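You operate a simulated robot arm through the tools that you are given. There is no shell and no other tool. Be economical: measure what you need, move in short steps, check, and stop when the job is done.

Carry out the task below with a simulated robot arm. There is one attempt and no reset: what you move stays moved.

Task
Fetch the short blue bobbin and set it in the small grey tub.

The check looks at the end state, three seconds after you hand in, the way a careful person would. Anything else that was tipped, shoved, dropped, spilled or broken makes it a failure.

Robot
A 7-joint arm with a two-finger parallel gripper, fixed in place. Base frame: the origin is at the foot of the arm, x ahead of it, y to its left, z up; the work surface is at about z = 0. Units: m, rad, N and s.
With the tool pointing down near the work surface it reaches from about 0.24 to 0.62 m from the base axis. Its first joint turns from -1.152 to 1.152 rad. Payload 2.6 kg.
Tool frame: the origin (TCP) lies between the finger pads and is the grasp point; the fingertips stand 0.03 m ahead of it; z points along the fingers, y is the line along which they close. The gripper opens to 0.094 m. The fingers are 0.028 m wide and 0.01 m thick; the gripper's body (0.05 by 0.096 m) begins 0.055 m behind the TCP.
Orientation is told as [roll, pitch, yaw] about the base's x, y, z axes, in that order, counted from this pose: with the fingers straight down and closing along the base's y, the tool's x points along the base's -x, its y along +y and its z along -z.

Tools
- The arm moves only by the tool apply_moves. Its argument "targets" is a list of rows, each a list of 2 entries, a list of its own where there are three numbers: the shift along the base's x, y, z in m, then the turn about the base's z in rad. In form: [[[dx, dy, dz], twist], ...]. A call has 1 to 10 rows; each row shifts and turns the commanded pose from where the row before left it. "claw" is the finger opening in m, from 0 to 0.094, set as the call begins (left out, the last holds). Rows are played at 5 a second. More than 0.05 m and 0.15 rad between two rows, or a gripper value outside its range, and nothing of the call is played. A pose out of reach is approached as far as the arm can. The call stops where the force on the tool passes 40 N (or 10 N more than at its start, if that is more) or the arm is blocked; 0.2 s more then pass. The fingers move at their own pace (about 0.072 m/s each) and stop on an object; they squeeze with about 22 N. The grip force told is the motor's: it shows also when the fingers shut on nothing. Time passes only in rows, and 0.2 s behind the last, so rows that do not move let the fingers close. The reply holds the time, the measured pose of the TCP, the force on the tool along the base axes, the opening and the grip force, in the units named above and with some noise, and new pictures: "views" is both (left out), scene, wrist or none.
- Cameras (640 x 400 px; columns grow to the right, rows downward): "scene" is fixed at [0.0479, 0.4522, 0.5517]; the picture's right is [-0.55, -0.83, 0.00], its down [-0.57, 0.38, -0.73] and it looks along [0.61, -0.41, -0.68] (base axes); focal length 300 px, centre (320, 200). "wrist" rides on the gripper at [0.076, 0.014, -0.103] in the tool frame; the picture's right is [-0.18, 0.98, 0.00], its down [-0.75, -0.14, -0.64] and it looks along [-0.63, -0.12, 0.77] (tool axes); focal length 243 px, centre (320, 200). There is no depth. A picture from a camera that has moved, and an enlarged one, comes with that camera's place and axes in the base frame and with its lens.
- inspect(camera, box): a new picture of the part [left, top, right, bottom] of that camera's present view, enlarged. The clock stands still meanwhile.
- job_done(): hands the job in; it is judged then, once.

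Go step by step. Nothing tells you positions but the pictures and the camera data: compare them with the known pose of the tool, close in by small moves and look again before you grip or let go. The budget is 90 turns and 170 pictures, counting those below and the enlarged ones. Unless the task says otherwise, let go and move clear before handing in, and close with one line.

The tools are called after "Call:" as a command line: name --argument value ..., lists and objects as JSON in quotes. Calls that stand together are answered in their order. apply_moves: Moves the arm, as the interface text tells. Its arguments: {"type":"object","properties":{"targets":{"type":"array"},"claw":{"type":"number"},"views":{"type":"string","enum":["both","scene","wrist","none"]}},"required":["targets"]} The other tools are called the same way: inspect (camera, box) takes an enlarged picture of a part of a camera's view; job_done () hands the job in.

At the start:

```text
clock: 0.0
position: [0.3985, -0.2016, 0.2802]
ee_rot: [0.0, 0.0, 0.001]
wrist_force: [0.0, -0.1, -0.2]
finger_gap: 0.094
grip_force: 0.1
```

scene: 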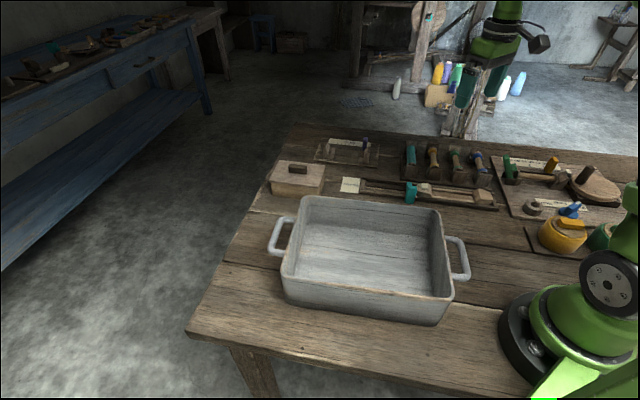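
wrist: 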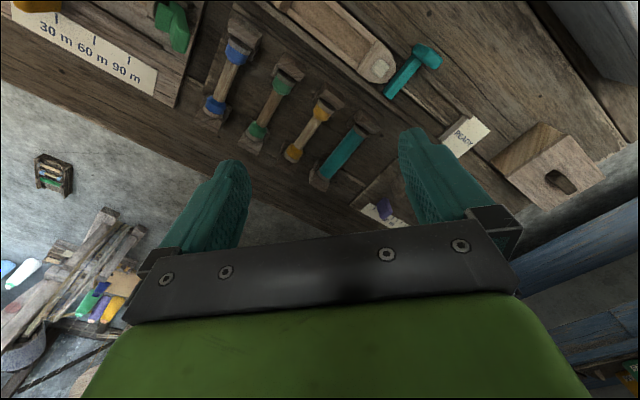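

I see a large grey tub near the camera and a rack of bobbins further off. I'll enlarge the views to find the short blue bobbin and the small grey tub.

Call:
inspect --camera "scene" --box '[380, 120, 640, 280]'

Call:
inspect --camera "scene" --box '[240, 120, 500, 280]'

Call:
inspect --camera "wrist" --box '[140, 0, 460, 200]'

```text
2.46 times, centred on (510, 200) of scene
camera zoom: at [0.0479, 0.4522, 0.5517], right [-0.55, -0.83, 0.0], down [-0.57, 0.38, -0.73], along [0.61, -0.41, -0.68], focal length 739 px, centre (-148, 200)
```

zoom: 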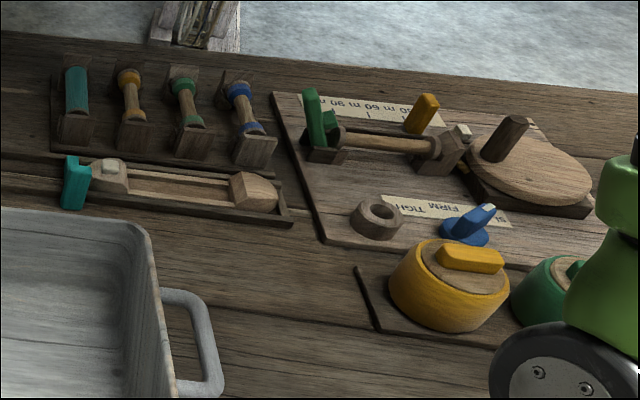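

```text
2.46 times, centred on (370, 200) of scene
camera zoom: at [0.0479, 0.4522, 0.5517], right [-0.55, -0.83, 0.0], down [-0.57, 0.38, -0.73], along [0.61, -0.41, -0.68], focal length 739 px, centre (197, 200)
```

zoom: 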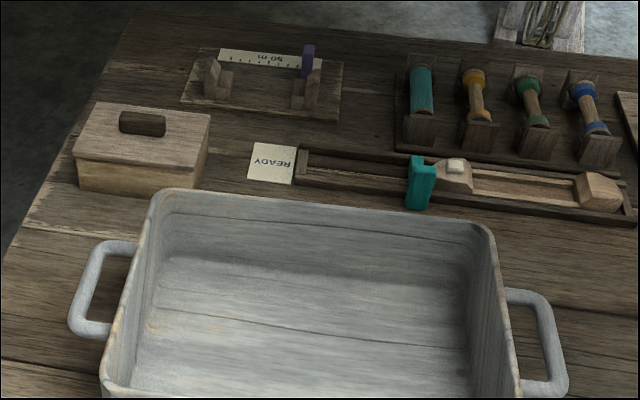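

```text
2.00 times, centred on (300, 100) of wrist
camera zoom: at [0.3229, -0.1877, 0.3828], right [0.18, 0.98, 0.0], down [0.75, -0.14, 0.64], along [0.63, -0.12, -0.77], focal length 485 px, centre (360, 400)
```

zoom: 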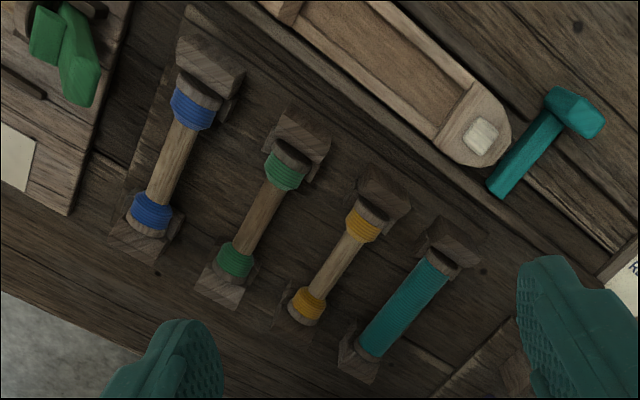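

The rack holds four spools, one with blue ends, and the only tub in view is large. Before choosing, I'll raise the arm and look around for other bobbins or tubs.

Call:
apply_moves --targets '[[[-0.01, 0.01, 0.02], -0.14], [[-0.01, 0.01, 0.02], -0.14], [[-0.01, 0.01, 0.02], -0.14], [[-0.01, 0.01, 0.02], -0.14], [[-0.01, 0.01, 0.02], -0.14], [[0, 0.01, 0], -0.14], [[0, 0.01, 0], -0.14], [[0, 0.01, 0], -0.14], [[0, 0.01, 0], -0.14], [[0, 0, 0], -0.14]]'

```text
clock: 2.2
position: [0.3476, -0.1125, 0.3795]
ee_rot: [0.001, 0.0, -1.403]
wrist_force: [-0.2, 0.6, 0.1]
finger_gap: 0.0941
grip_force: 0.1
camera wrist: at [0.3505, -0.0347, 0.4831], right [1.0, -0.02, 0.0], down [-0.01, -0.77, 0.64], along [-0.01, -0.64, -0.77], focal length 243 px, centre (320, 200)
```

scene: 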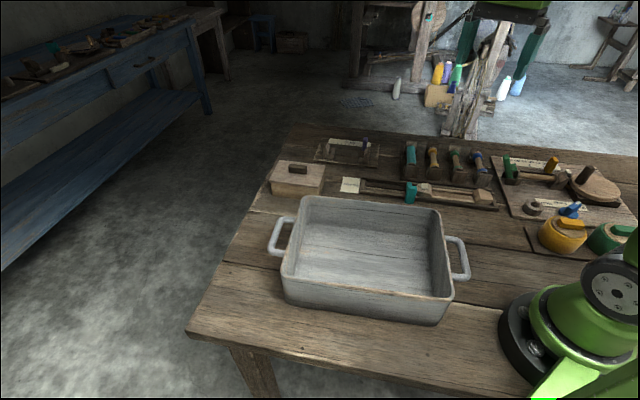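
wrist: 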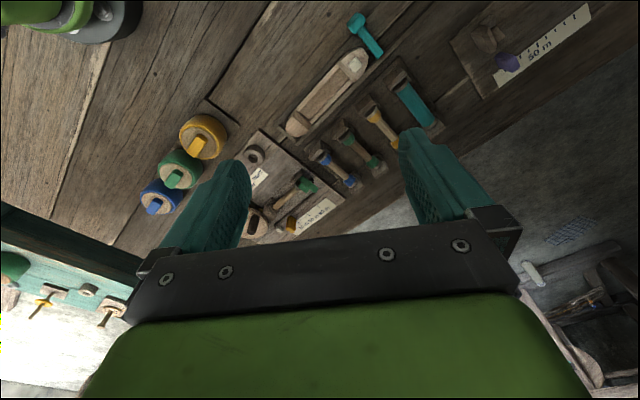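

Now a row of yellow, green and blue drums shows beside what looks like a bobbin winder. I'll enlarge these parts.

Call:
inspect --camera "wrist" --box '[220, 60, 460, 250]'

Call:
inspect --camera "wrist" --box '[100, 80, 260, 230]'

Call:
inspect --camera "scene" --box '[480, 140, 640, 260]'

Call:
inspect --camera "scene" --box '[380, 130, 520, 220]'

```text
2.11 times, centred on (340, 155) of wrist
camera zoom: at [0.3505, -0.0347, 0.4831], right [1.0, -0.02, 0.0], down [-0.01, -0.77, 0.64], along [-0.01, -0.64, -0.77], focal length 511 px, centre (278, 295)
```

zoom: 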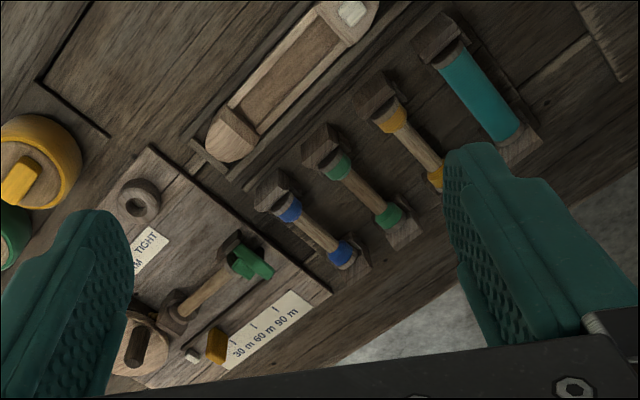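

```text
2.67 times, centred on (180, 155) of wrist
camera zoom: at [0.3505, -0.0347, 0.4831], right [1.0, -0.02, 0.0], down [-0.01, -0.77, 0.64], along [-0.01, -0.64, -0.77], focal length 647 px, centre (693, 320)
```

zoom: 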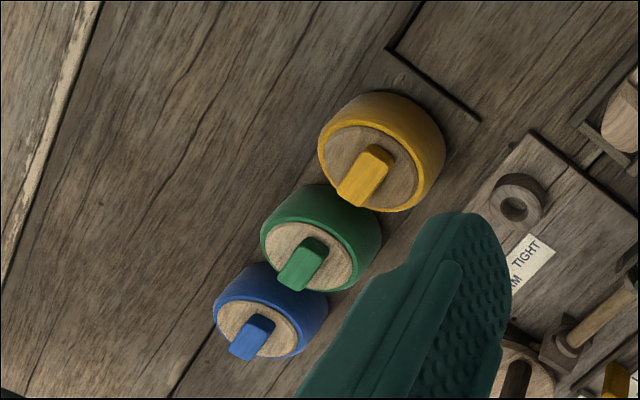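

```text
3.33 times, centred on (560, 200) of scene
camera zoom: at [0.0479, 0.4522, 0.5517], right [-0.55, -0.83, 0.0], down [-0.57, 0.38, -0.73], along [0.61, -0.41, -0.68], focal length 1001 px, centre (-480, 200)
```

zoom: 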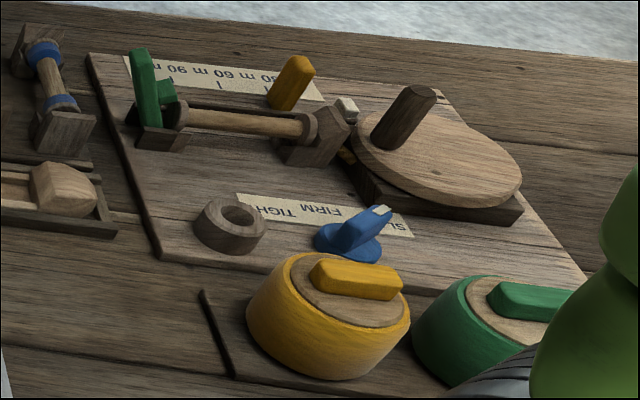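

```text
4.44 times, centred on (450, 175) of scene
camera zoom: at [0.0479, 0.4522, 0.5517], right [-0.55, -0.83, 0.0], down [-0.57, 0.38, -0.73], along [0.61, -0.41, -0.68], focal length 1334 px, centre (-258, 311)
```

zoom: 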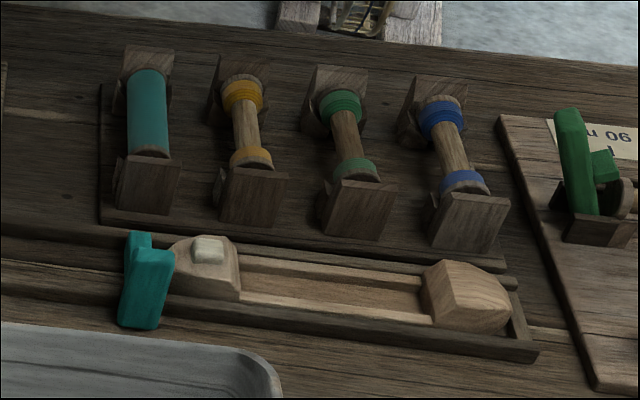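

There is one blue-ended bobbin in the rack, plus a winder and a blue drum. I'll keep looking around, first toward the base side, for any other bobbin or tub.

Call:
apply_moves --targets '[[[0.01, 0, 0.0], -0.14], [[0.01, 0, 0.0], -0.14], [[0.01, 0, 0.0], -0.14], [[0.01, 0, 0.0], -0.14], [[0.01, 0, 0], -0.14], [[0.01, 0, 0], -0.14], [[0.01, 0, 0], -0.14]]' --views "wrist"

```text
clock: 3.8
position: [0.4186, -0.1113, 0.3803]
ee_rot: [0.0, -0.001, -2.381]
wrist_force: [-1.0, 0.3, -0.1]
finger_gap: 0.094
grip_force: 0.0
camera wrist: at [0.4838, -0.0692, 0.4835], right [0.54, -0.84, 0.0], down [-0.64, -0.42, 0.64], along [-0.54, -0.35, -0.77], focal length 243 px, centre (320, 200)
```

wrist: 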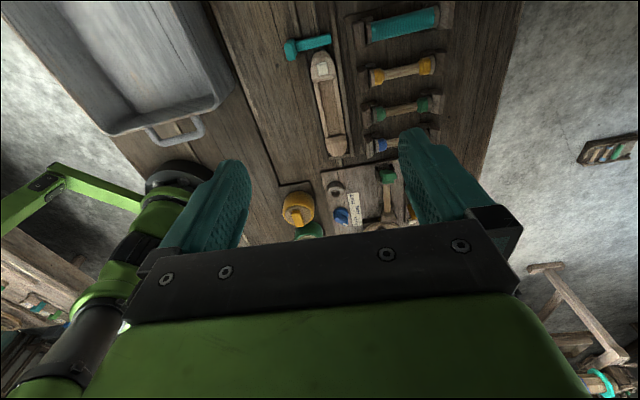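

Nothing else turns up: the only blue bobbin is the one in the rack, at about (0.386, -0.331), and the only grey tub is the handled one. I'll move above the bobbin with the fingers across its axis (yaw about -0.77).

Call:
apply_moves --targets '[[[-0.003, -0.02, -0.012], 0.145], [[-0.003, -0.02, -0.012], 0.145], [[-0.003, -0.02, -0.012], 0.145], [[-0.003, -0.02, -0.012], 0.145], [[-0.003, -0.02, -0.012], 0.145], [[-0.003, -0.02, -0.012], 0.145], [[-0.003, -0.02, -0.012], 0.145], [[-0.003, -0.02, -0.012], 0.145], [[-0.003, -0.02, -0.012], 0.145], [[-0.003, -0.02, -0.012], 0.145]]' --views "none"

Call:
apply_moves --targets '[[[-0.002, -0.02, -0.03], 0.145], [[0, 0, -0.03], 0.02], [[0, 0, 0], 0]]'

Call:
inspect --camera "wrist" --box '[160, 0, 480, 240]'

Call:
inspect --camera "scene" --box '[400, 110, 540, 210]'

```text
clock: 6.0
position: [0.3889, -0.312, 0.2591]
ee_rot: [0.0, -0.001, -0.926]
wrist_force: [0.5, -0.9, 0.1]
finger_gap: 0.0942
grip_force: 0.0
```

```text
clock: 6.8
position: [0.3869, -0.3322, 0.2017]
ee_rot: [0.0, 0.002, -0.763]
wrist_force: [-0.1, 0.1, -0.1]
finger_gap: 0.094
grip_force: 0.0
camera wrist: at [0.3422, -0.2706, 0.3038], right [0.81, 0.58, 0.0], down [0.45, -0.62, 0.64], along [0.37, -0.52, -0.77], focal length 243 px, centre (320, 200)
```

scene: 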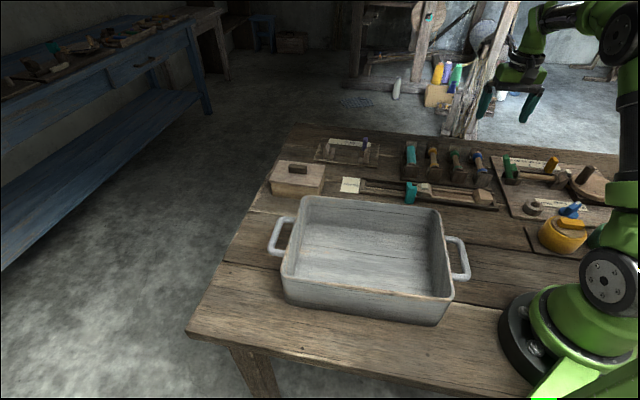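
wrist: 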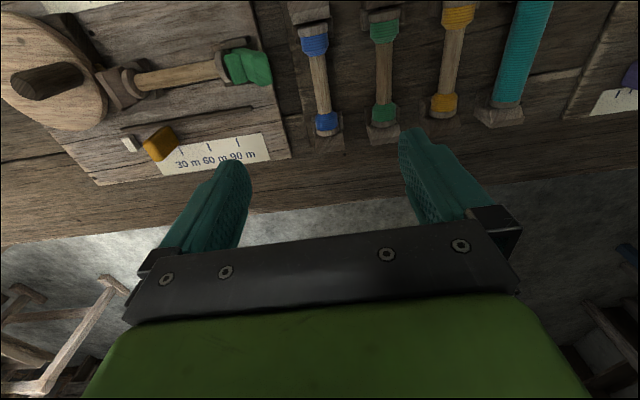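

```text
1.67 times, centred on (320, 120) of wrist
camera zoom: at [0.3422, -0.2706, 0.3038], right [0.81, 0.58, 0.0], down [0.45, -0.62, 0.64], along [0.37, -0.52, -0.77], focal length 404 px, centre (320, 333)
```

zoom: 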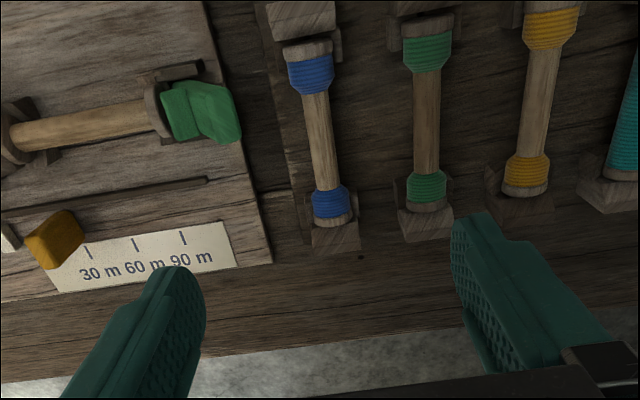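

```text
4.00 times, centred on (470, 160) of scene
camera zoom: at [0.0479, 0.4522, 0.5517], right [-0.55, -0.83, 0.0], down [-0.57, 0.38, -0.73], along [0.61, -0.41, -0.68], focal length 1201 px, centre (-280, 360)
```

zoom: 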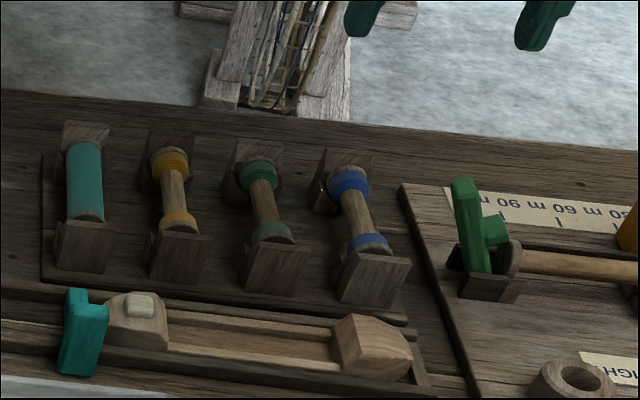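

The blue bobbin lies along about -45° in its cradle, with its centre near (0.3825, -0.327) and z about 0.04. The bare shaft between the bands is about 5 cm long, so I'll centre on it, narrow the claw and come lower to check.

Call:
apply_moves --targets '[[[-0.0044, 0.0052, -0.02], -0.02], [[0, 0, -0.03], 0], [[0, 0, -0.03], 0], [[0, 0, 0], 0]]' --claw 0.046

Call:
inspect --camera "scene" --box '[400, 90, 540, 210]'

Call:
inspect --camera "wrist" --box '[180, 0, 460, 240]'

```text
clock: 7.8
position: [0.3814, -0.3254, 0.1229]
ee_rot: [0.0, 0.001, -0.783]
wrist_force: [0.6, -0.3, 1.0]
finger_gap: 0.0459
grip_force: 0.0
camera wrist: at [0.3388, -0.2619, 0.2251], right [0.82, 0.57, 0.0], down [0.43, -0.63, 0.64], along [0.36, -0.53, -0.77], focal length 243 px, centre (320, 200)
```

scene: 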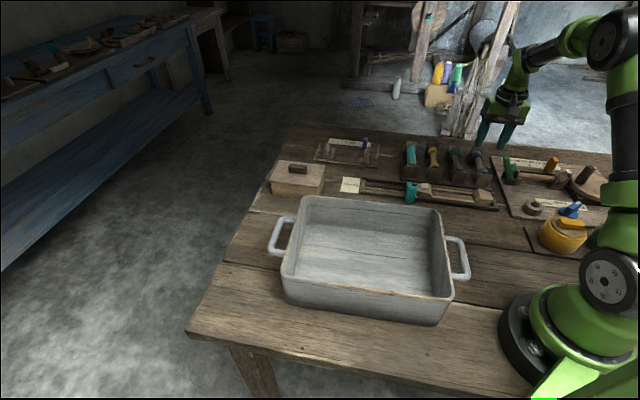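
wrist: 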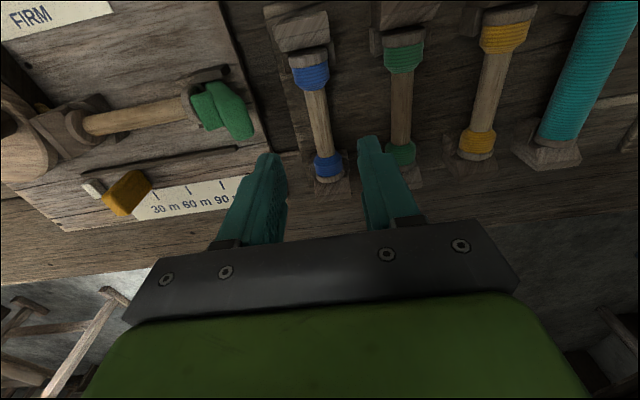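

```text
3.33 times, centred on (470, 150) of scene
camera zoom: at [0.0479, 0.4522, 0.5517], right [-0.55, -0.83, 0.0], down [-0.57, 0.38, -0.73], along [0.61, -0.41, -0.68], focal length 1001 px, centre (-180, 367)
```

zoom: 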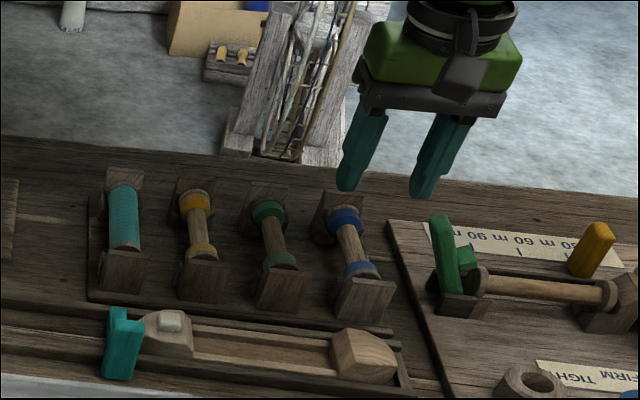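

```text
1.67 times, centred on (320, 120) of wrist
camera zoom: at [0.3388, -0.2619, 0.2251], right [0.82, 0.57, 0.0], down [0.43, -0.63, 0.64], along [0.36, -0.53, -0.77], focal length 404 px, centre (320, 333)
```

zoom: 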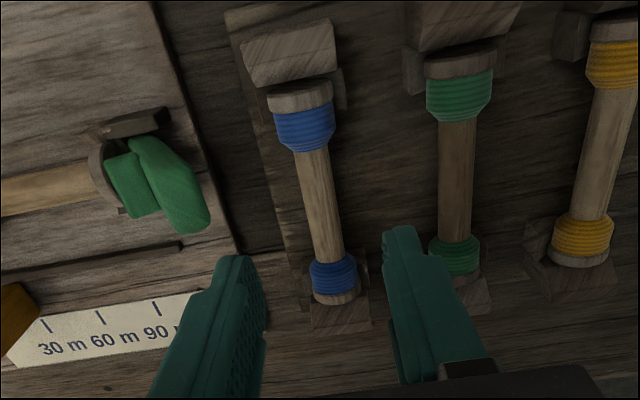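

The tool is centred over the shaft within about a millimetre, and the shaft height is about 0.04. I'll come down to z = 0.075 and check clearance.

Call:
apply_moves --targets '[[[0, 0, -0.025], 0.01], [[0, 0, -0.023], 0], [[0, 0, 0], 0]]'

Call:
inspect --camera "scene" --box '[420, 110, 540, 210]'

Call:
inspect --camera "wrist" --box '[180, 0, 460, 240]'

```text
clock: 8.6
position: [0.3836, -0.326, 0.0733]
ee_rot: [-0.001, 0.0, -0.775]
wrist_force: [-0.4, -0.6, 0.6]
finger_gap: 0.0458
grip_force: 0.2
camera wrist: at [0.3393, -0.2628, 0.1756], right [0.82, 0.57, 0.0], down [0.44, -0.63, 0.64], along [0.37, -0.53, -0.77], focal length 243 px, centre (320, 200)
```

scene: 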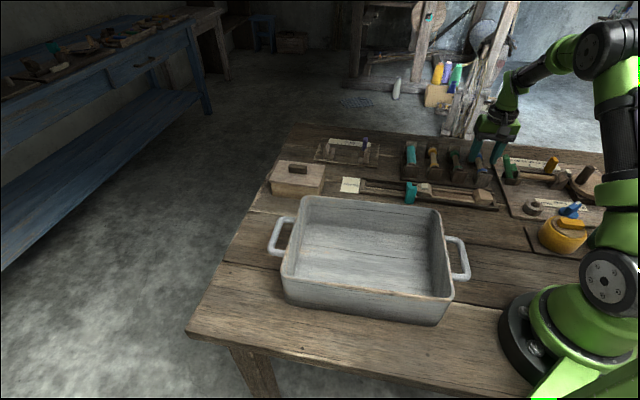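
wrist: 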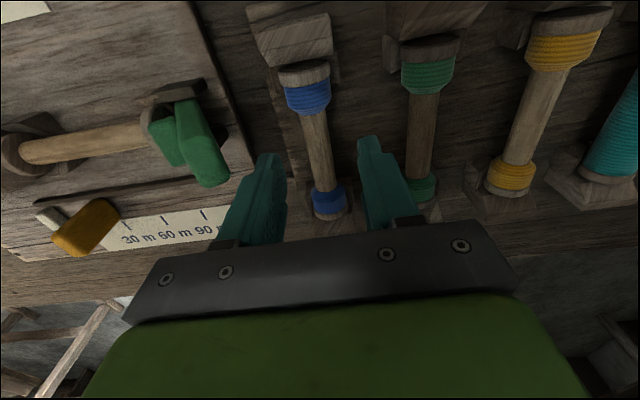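

```text
4.00 times, centred on (480, 160) of scene
camera zoom: at [0.0479, 0.4522, 0.5517], right [-0.55, -0.83, 0.0], down [-0.57, 0.38, -0.73], along [0.61, -0.41, -0.68], focal length 1201 px, centre (-320, 360)
```

zoom: 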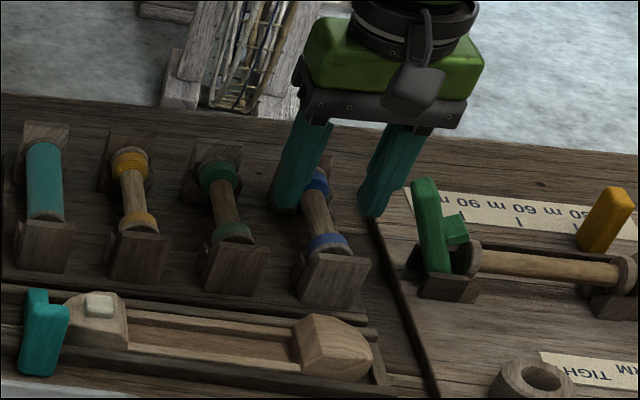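

```text
1.67 times, centred on (320, 120) of wrist
camera zoom: at [0.3393, -0.2628, 0.1756], right [0.82, 0.57, 0.0], down [0.44, -0.63, 0.64], along [0.37, -0.53, -0.77], focal length 404 px, centre (320, 333)
```

zoom: 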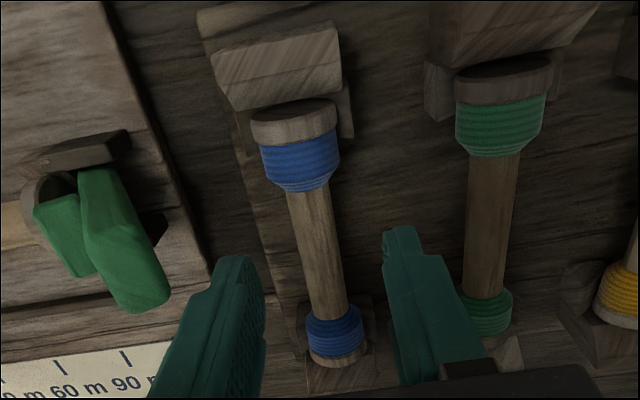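

The shaft sits midway between the fingers with free space on both sides. I'll go down to z about 0.047 and close.

Call:
apply_moves --targets '[[[0, 0, -0.014], 0], [[0, 0, -0.012], 0], [[0, 0, 0], 0]]'

Call:
inspect --camera "scene" --box '[430, 120, 530, 210]'

```text
clock: 9.4
position: [0.3826, -0.326, 0.0462]
ee_rot: [-0.001, 0.0, -0.775]
wrist_force: [0.1, -0.9, 0.3]
finger_gap: 0.046
grip_force: 0.1
camera wrist: at [0.3393, -0.2636, 0.1493], right [0.82, 0.57, 0.0], down [0.44, -0.63, 0.64], along [0.37, -0.53, -0.77], focal length 243 px, centre (320, 200)
```

scene: 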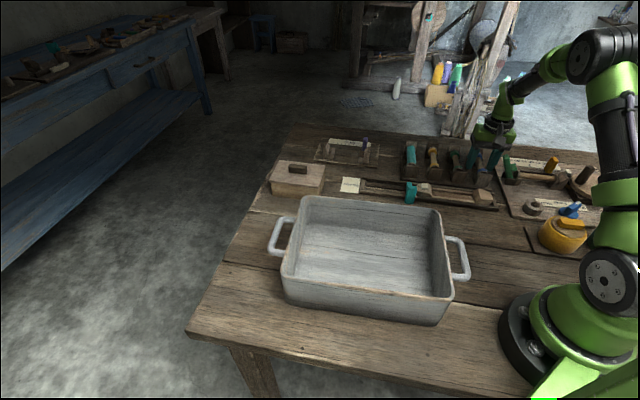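
wrist: 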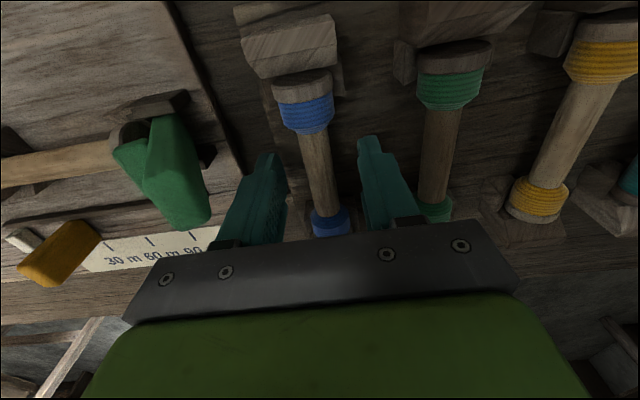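

```text
4.44 times, centred on (480, 165) of scene
camera zoom: at [0.0479, 0.4522, 0.5517], right [-0.55, -0.83, 0.0], down [-0.57, 0.38, -0.73], along [0.61, -0.41, -0.68], focal length 1334 px, centre (-391, 356)
```

zoom: 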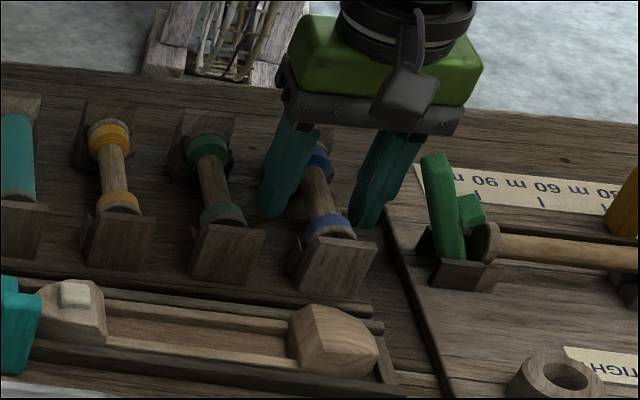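

The fingers straddle the shaft without touching anything. I'll close now.

Call:
apply_moves --targets '[[[0, 0, 0], 0], [[0, 0, 0], 0], [[0, 0, 0], 0]]' --claw 0.0

Call:
inspect --camera "scene" --box '[430, 120, 530, 210]'

```text
clock: 10.2
position: [0.3824, -0.3273, 0.0459]
ee_rot: [0.002, 0.001, -0.774]
wrist_force: [0.6, -0.2, 1.0]
finger_gap: 0.0183
grip_force: 22.3
camera wrist: at [0.3393, -0.2637, 0.1495], right [0.82, 0.57, 0.0], down [0.44, -0.63, 0.64], along [0.37, -0.53, -0.77], focal length 243 px, centre (320, 200)
```

scene: 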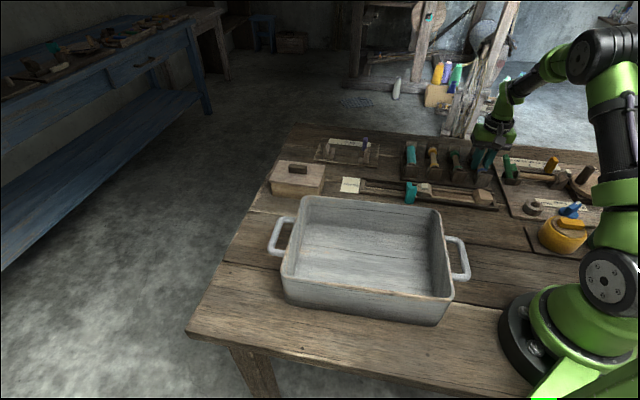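
wrist: 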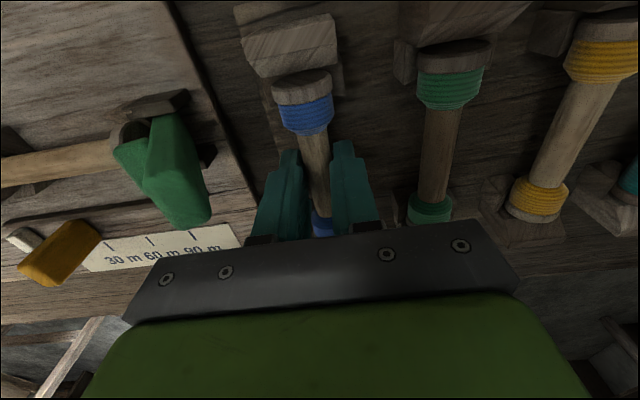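

```text
4.44 times, centred on (480, 165) of scene
camera zoom: at [0.0479, 0.4522, 0.5517], right [-0.55, -0.83, 0.0], down [-0.57, 0.38, -0.73], along [0.61, -0.41, -0.68], focal length 1334 px, centre (-391, 356)
```

zoom: 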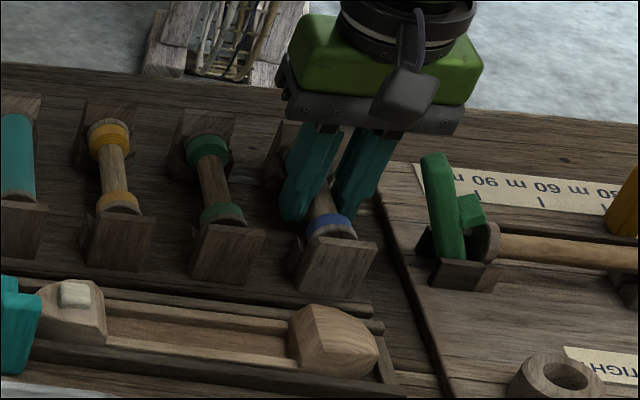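

The fingers hold the shaft at an 18 mm opening with a firm grip. I'll lift slowly straight up and check that the rack stays put.

Call:
apply_moves --targets '[[[0, 0, 0.008], 0], [[0, 0, 0.008], 0], [[0, 0, 0.01], 0], [[0, 0, 0.015], 0], [[0, 0, 0.02], 0]]'

Call:
inspect --camera "scene" --box '[420, 100, 540, 210]'

```text
clock: 11.4
position: [0.382, -0.3267, 0.1077]
ee_rot: [0.0, -0.001, -0.773]
wrist_force: [-0.4, 0.4, -0.4]
finger_gap: 0.0193
grip_force: 22.2
camera wrist: at [0.3385, -0.2632, 0.2104], right [0.82, 0.57, 0.0], down [0.44, -0.63, 0.64], along [0.37, -0.53, -0.77], focal length 243 px, centre (320, 200)
```

scene: 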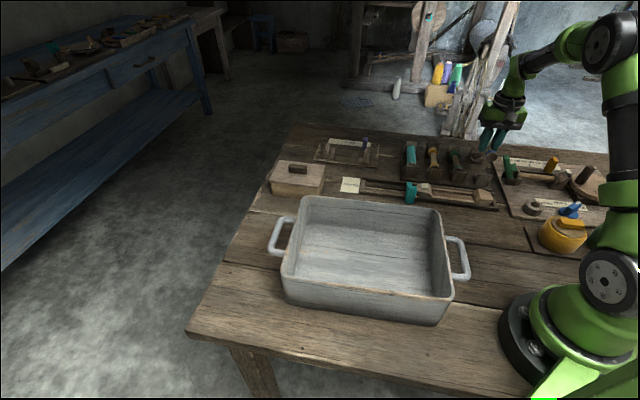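
wrist: 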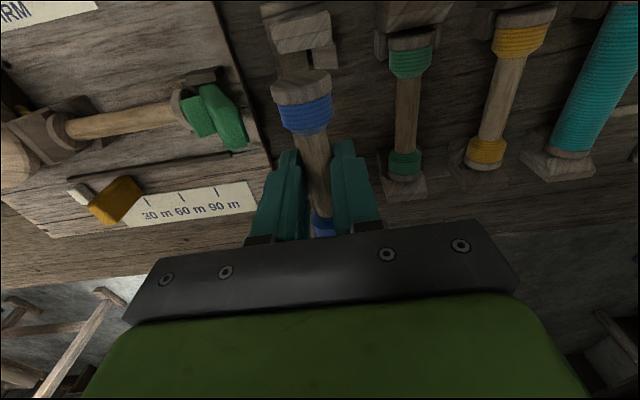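

```text
3.64 times, centred on (480, 155) of scene
camera zoom: at [0.0479, 0.4522, 0.5517], right [-0.55, -0.83, 0.0], down [-0.57, 0.38, -0.73], along [0.61, -0.41, -0.68], focal length 1092 px, centre (-262, 364)
```

zoom: 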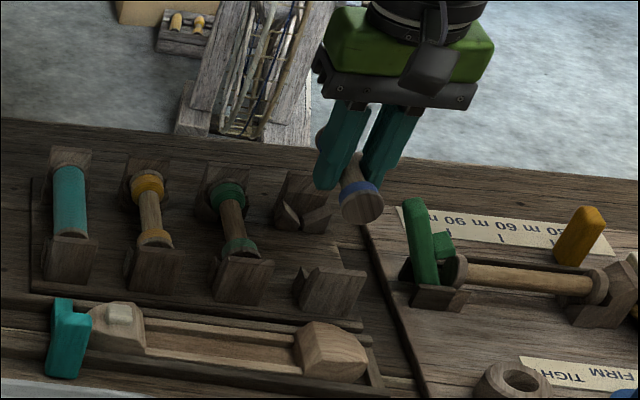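

The bobbin came out cleanly and the rack didn't move. The tub centre works out at about (0.32, 0.15) with the rim no higher than 0.1, so I'll rise and carry the bobbin over.

Call:
apply_moves --targets '[[[0, 0, 0.04], 0], [[0, 0, 0.04], 0], [[0, 0, 0.04], 0], [[0, 0.01, 0.02], 0], [[-0.004, 0.03, 0], 0], [[-0.004, 0.035, 0], 0], [[-0.005, 0.035, 0], 0], [[-0.005, 0.035, 0], 0], [[-0.005, 0.035, 0], 0], [[-0.005, 0.035, 0], 0]]' --views "none"

Call:
apply_moves --targets '[[[-0.005, 0.038, 0], 0], [[-0.005, 0.038, 0], 0], [[-0.005, 0.038, 0], 0], [[-0.005, 0.038, 0], 0], [[-0.005, 0.038, 0], 0], [[-0.005, 0.038, 0], 0], [[-0.004, 0.034, 0], 0], [[0, 0, 0], 0]]'

```text
clock: 13.6
position: [0.353, -0.1128, 0.2444]
ee_rot: [-0.001, -0.003, -0.776]
wrist_force: [-0.1, -0.9, 0.6]
finger_gap: 0.0189
grip_force: 22.0
```

```text
clock: 15.4
position: [0.3195, 0.1525, 0.2465]
ee_rot: [0.0, 0.0, -0.777]
wrist_force: [0.3, -0.6, -1.0]
finger_gap: 0.0191
grip_force: 22.1
camera wrist: at [0.2762, 0.2148, 0.3483], right [0.82, 0.57, 0.0], down [0.44, -0.63, 0.64], along [0.37, -0.53, -0.77], focal length 243 px, centre (320, 200)
```

scene: 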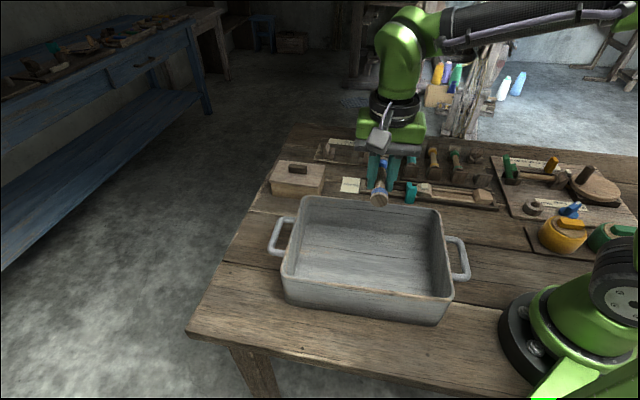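
wrist: 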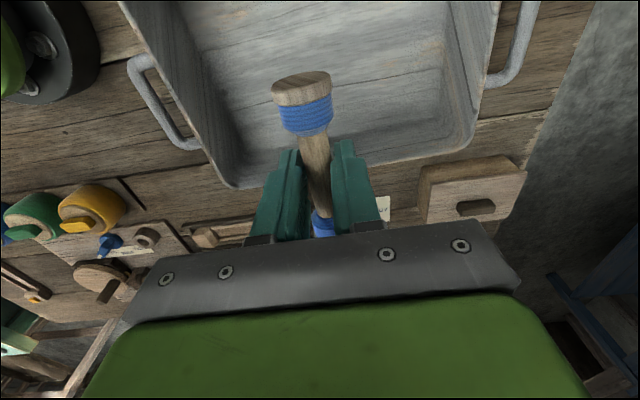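

The bobbin is over the tub centre, about 0.1 m from each long rim. I'll lower it in.

Call:
apply_moves --targets '[[[0, 0, -0.03], 0], [[0, 0, -0.03], 0], [[0, 0, -0.03], 0], [[0, 0, -0.03], 0], [[0, 0, -0.03], 0], [[0, 0, -0.025], 0], [[0, 0, 0], 0]]'

Call:
inspect --camera "scene" --box '[270, 160, 480, 320]'

```text
clock: 17.0
position: [0.3188, 0.1502, 0.0721]
ee_rot: [-0.002, 0.001, -0.772]
wrist_force: [-0.1, 0.5, -0.3]
finger_gap: 0.019
grip_force: 21.7
camera wrist: at [0.2747, 0.213, 0.1751], right [0.82, 0.57, 0.0], down [0.44, -0.63, 0.64], along [0.37, -0.53, -0.77], focal length 243 px, centre (320, 200)
```

scene: 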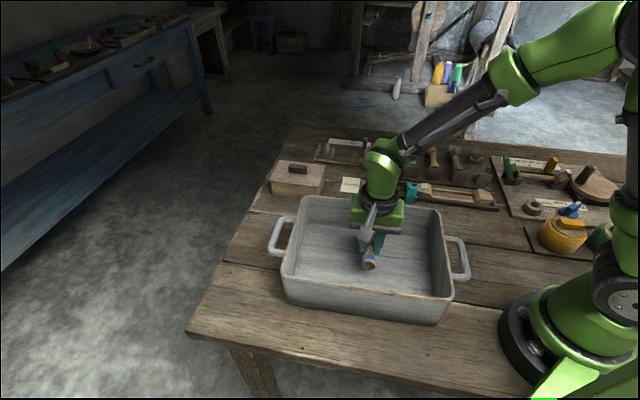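
wrist: 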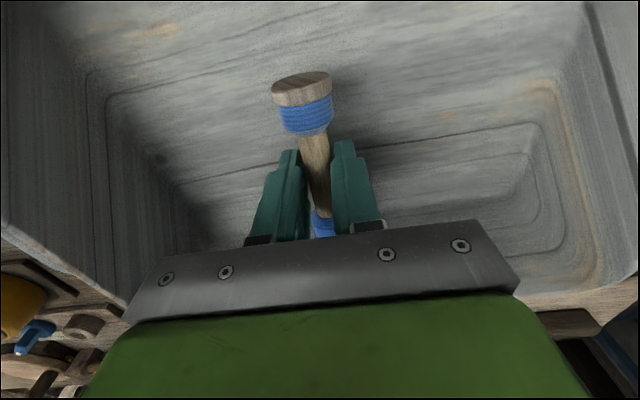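

```text
2.50 times, centred on (375, 240) of scene
camera zoom: at [0.0479, 0.4522, 0.5517], right [-0.55, -0.83, 0.0], down [-0.57, 0.38, -0.73], along [0.61, -0.41, -0.68], focal length 751 px, centre (182, 100)
```

zoom: 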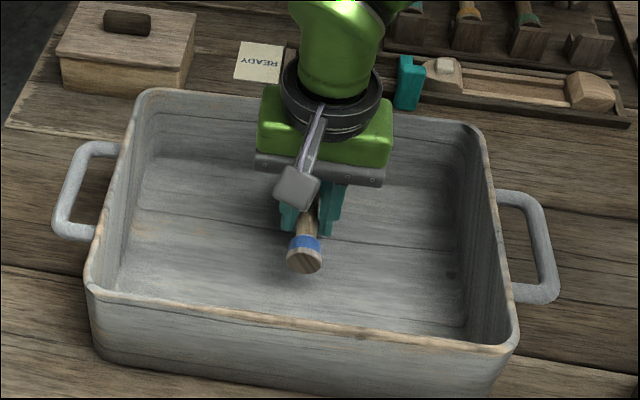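

The bobbin is well inside the tub and close to the floor. I'll go down in small steps, watching the force.

Call:
apply_moves --targets '[[[0, 0, -0.008], 0], [[0, 0, -0.008], 0], [[0, 0, -0.006], 0], [[0, 0, 0], 0]]' --views "none"

Call:
inspect --camera "scene" --box '[320, 200, 420, 290]'

```text
clock: 18.0
position: [0.3195, 0.1512, 0.0496]
ee_rot: [0.0, 0.0, -0.775]
wrist_force: [-0.3, -1.1, -0.3]
finger_gap: 0.0186
grip_force: 22.4
```

```text
4.44 times, centred on (370, 245) of scene
camera zoom: at [0.0479, 0.4522, 0.5517], right [-0.55, -0.83, 0.0], down [-0.57, 0.38, -0.73], along [0.61, -0.41, -0.68], focal length 1334 px, centre (98, 0)
```

zoom: 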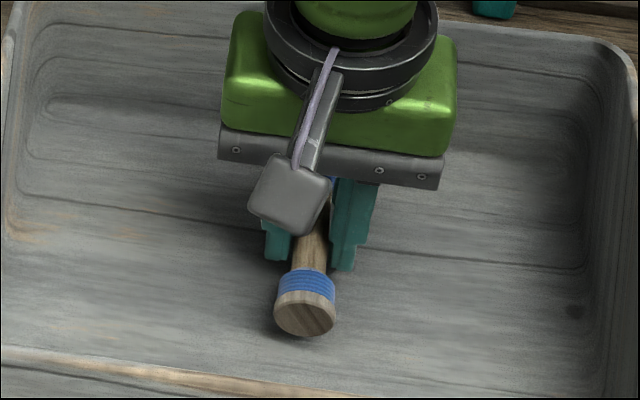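

There is no contact yet, so I'll go a few millimetres further.

Call:
apply_moves --targets '[[[0, 0, -0.003], 0], [[0, 0, -0.003], 0], [[0, 0, -0.002], 0], [[0, 0, 0], 0]]' --views "none"

```text
clock: 19.0
position: [0.3206, 0.1514, 0.0404]
ee_rot: [0.001, 0.001, -0.777]
wrist_force: [0.0, -1.3, -1.0]
finger_gap: 0.019
grip_force: 21.7
```

Call:
apply_moves --targets '[[[0, 0, -0.002], 0], [[0, 0, -0.002], 0], [[0, 0, 0], 0]]' --views "none"

Call:
inspect --camera "scene" --box '[320, 200, 420, 290]'

```text
clock: 19.8
position: [0.3184, 0.1507, 0.0379]
ee_rot: [-0.001, 0.0, -0.773]
wrist_force: [-2.9, -0.1, 9.1]
finger_gap: 0.0191
grip_force: 22.6
```

```text
4.44 times, centred on (370, 245) of scene
camera zoom: at [0.0479, 0.4522, 0.5517], right [-0.55, -0.83, 0.0], down [-0.57, 0.38, -0.73], along [0.61, -0.41, -0.68], focal length 1334 px, centre (98, 0)
```

zoom: 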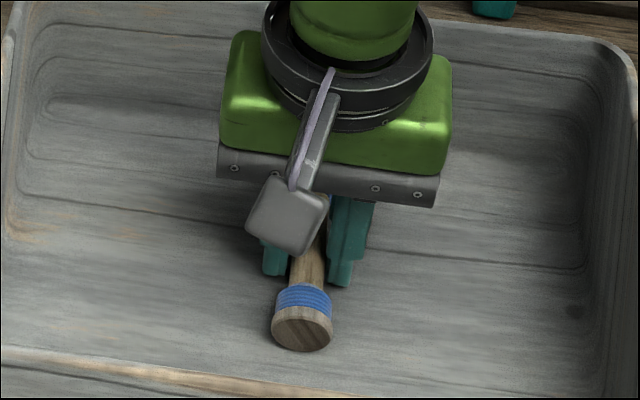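

The reading of about 9 N upward shows the floor is touched. I'll back off 1 mm, open moderately to release, and then look.

Call:
apply_moves --targets '[[[0, 0, 0.001], 0], [[0, 0, 0], 0], [[0, 0, 0], 0], [[0, 0, 0], 0]]' --claw 0.05

```text
clock: 20.8
position: [0.3203, 0.1492, 0.0384]
ee_rot: [-0.001, 0.0, -0.775]
wrist_force: [0.5, 0.5, -0.6]
finger_gap: 0.0499
grip_force: 0.0
camera wrist: at [0.2761, 0.2138, 0.1413], right [0.82, 0.57, 0.0], down [0.44, -0.63, 0.64], along [0.37, -0.53, -0.77], focal length 243 px, centre (320, 200)
```

scene: 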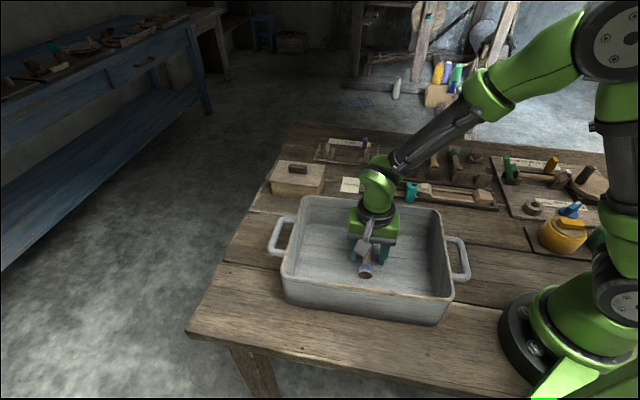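
wrist: 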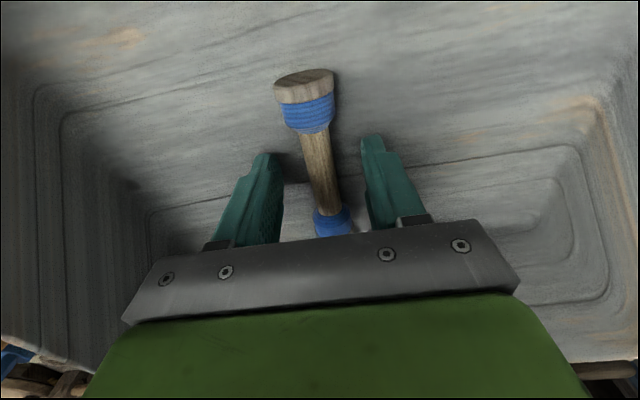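

The bobbin is lying free on the tub floor between the open fingers. I'll rise straight up and clear, then check.

Call:
apply_moves --targets '[[[0, 0, 0.02], 0], [[0, 0, 0.03], 0], [[0, 0, 0.035], 0], [[0, 0, 0.035], 0], [[0, 0, 0.035], 0], [[0, 0, 0.035], 0], [[0, 0, 0.03], 0], [[0.03, -0.03, 0], 0], [[0.03, -0.03, 0], 0], [[0.02, -0.03, 0], 0]]'

Call:
inspect --camera "scene" --box '[260, 120, 640, 340]'

```text
clock: 23.0
position: [0.4002, 0.0607, 0.2571]
ee_rot: [0.001, 0.001, -0.774]
wrist_force: [0.0, -0.4, -1.2]
finger_gap: 0.0501
grip_force: 0.1
camera wrist: at [0.3571, 0.1242, 0.3595], right [0.82, 0.57, 0.0], down [0.44, -0.63, 0.64], along [0.37, -0.53, -0.77], focal length 243 px, centre (320, 200)
```

scene: 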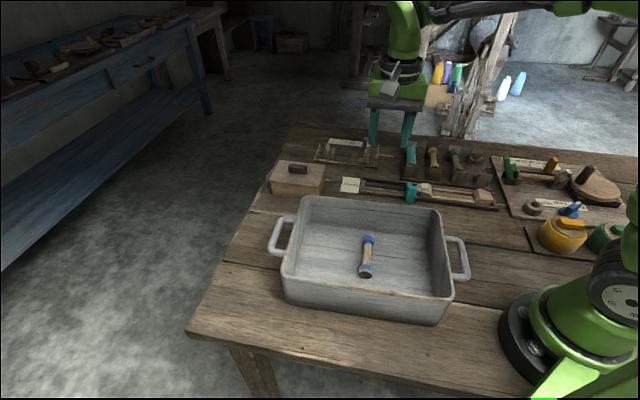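
wrist: 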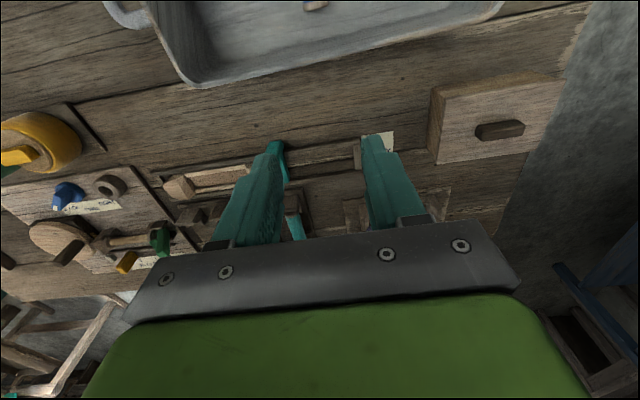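

```text
1.68 times, centred on (450, 230) of scene
camera zoom: at [0.0479, 0.4522, 0.5517], right [-0.55, -0.83, 0.0], down [-0.57, 0.38, -0.73], along [0.61, -0.41, -0.68], focal length 506 px, centre (101, 150)
```

zoom: 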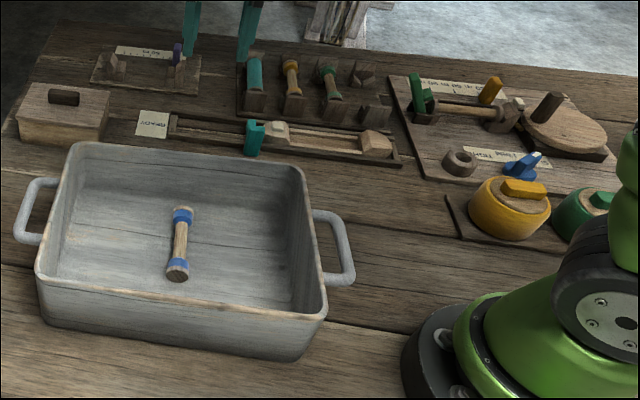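

The bobbin lies at rest in the tub, everything else is where it was, and the arm is clear, so I'm handing in.

Call:
job_done

```text
The job is handed in.
```

I took the blue-banded bobbin from the rack and laid it on the floor of the grey tub, and nothing else looked disturbed; it was the only blue bobbin and only grey tub I could see, so "short" and "small" weren't checked against others.
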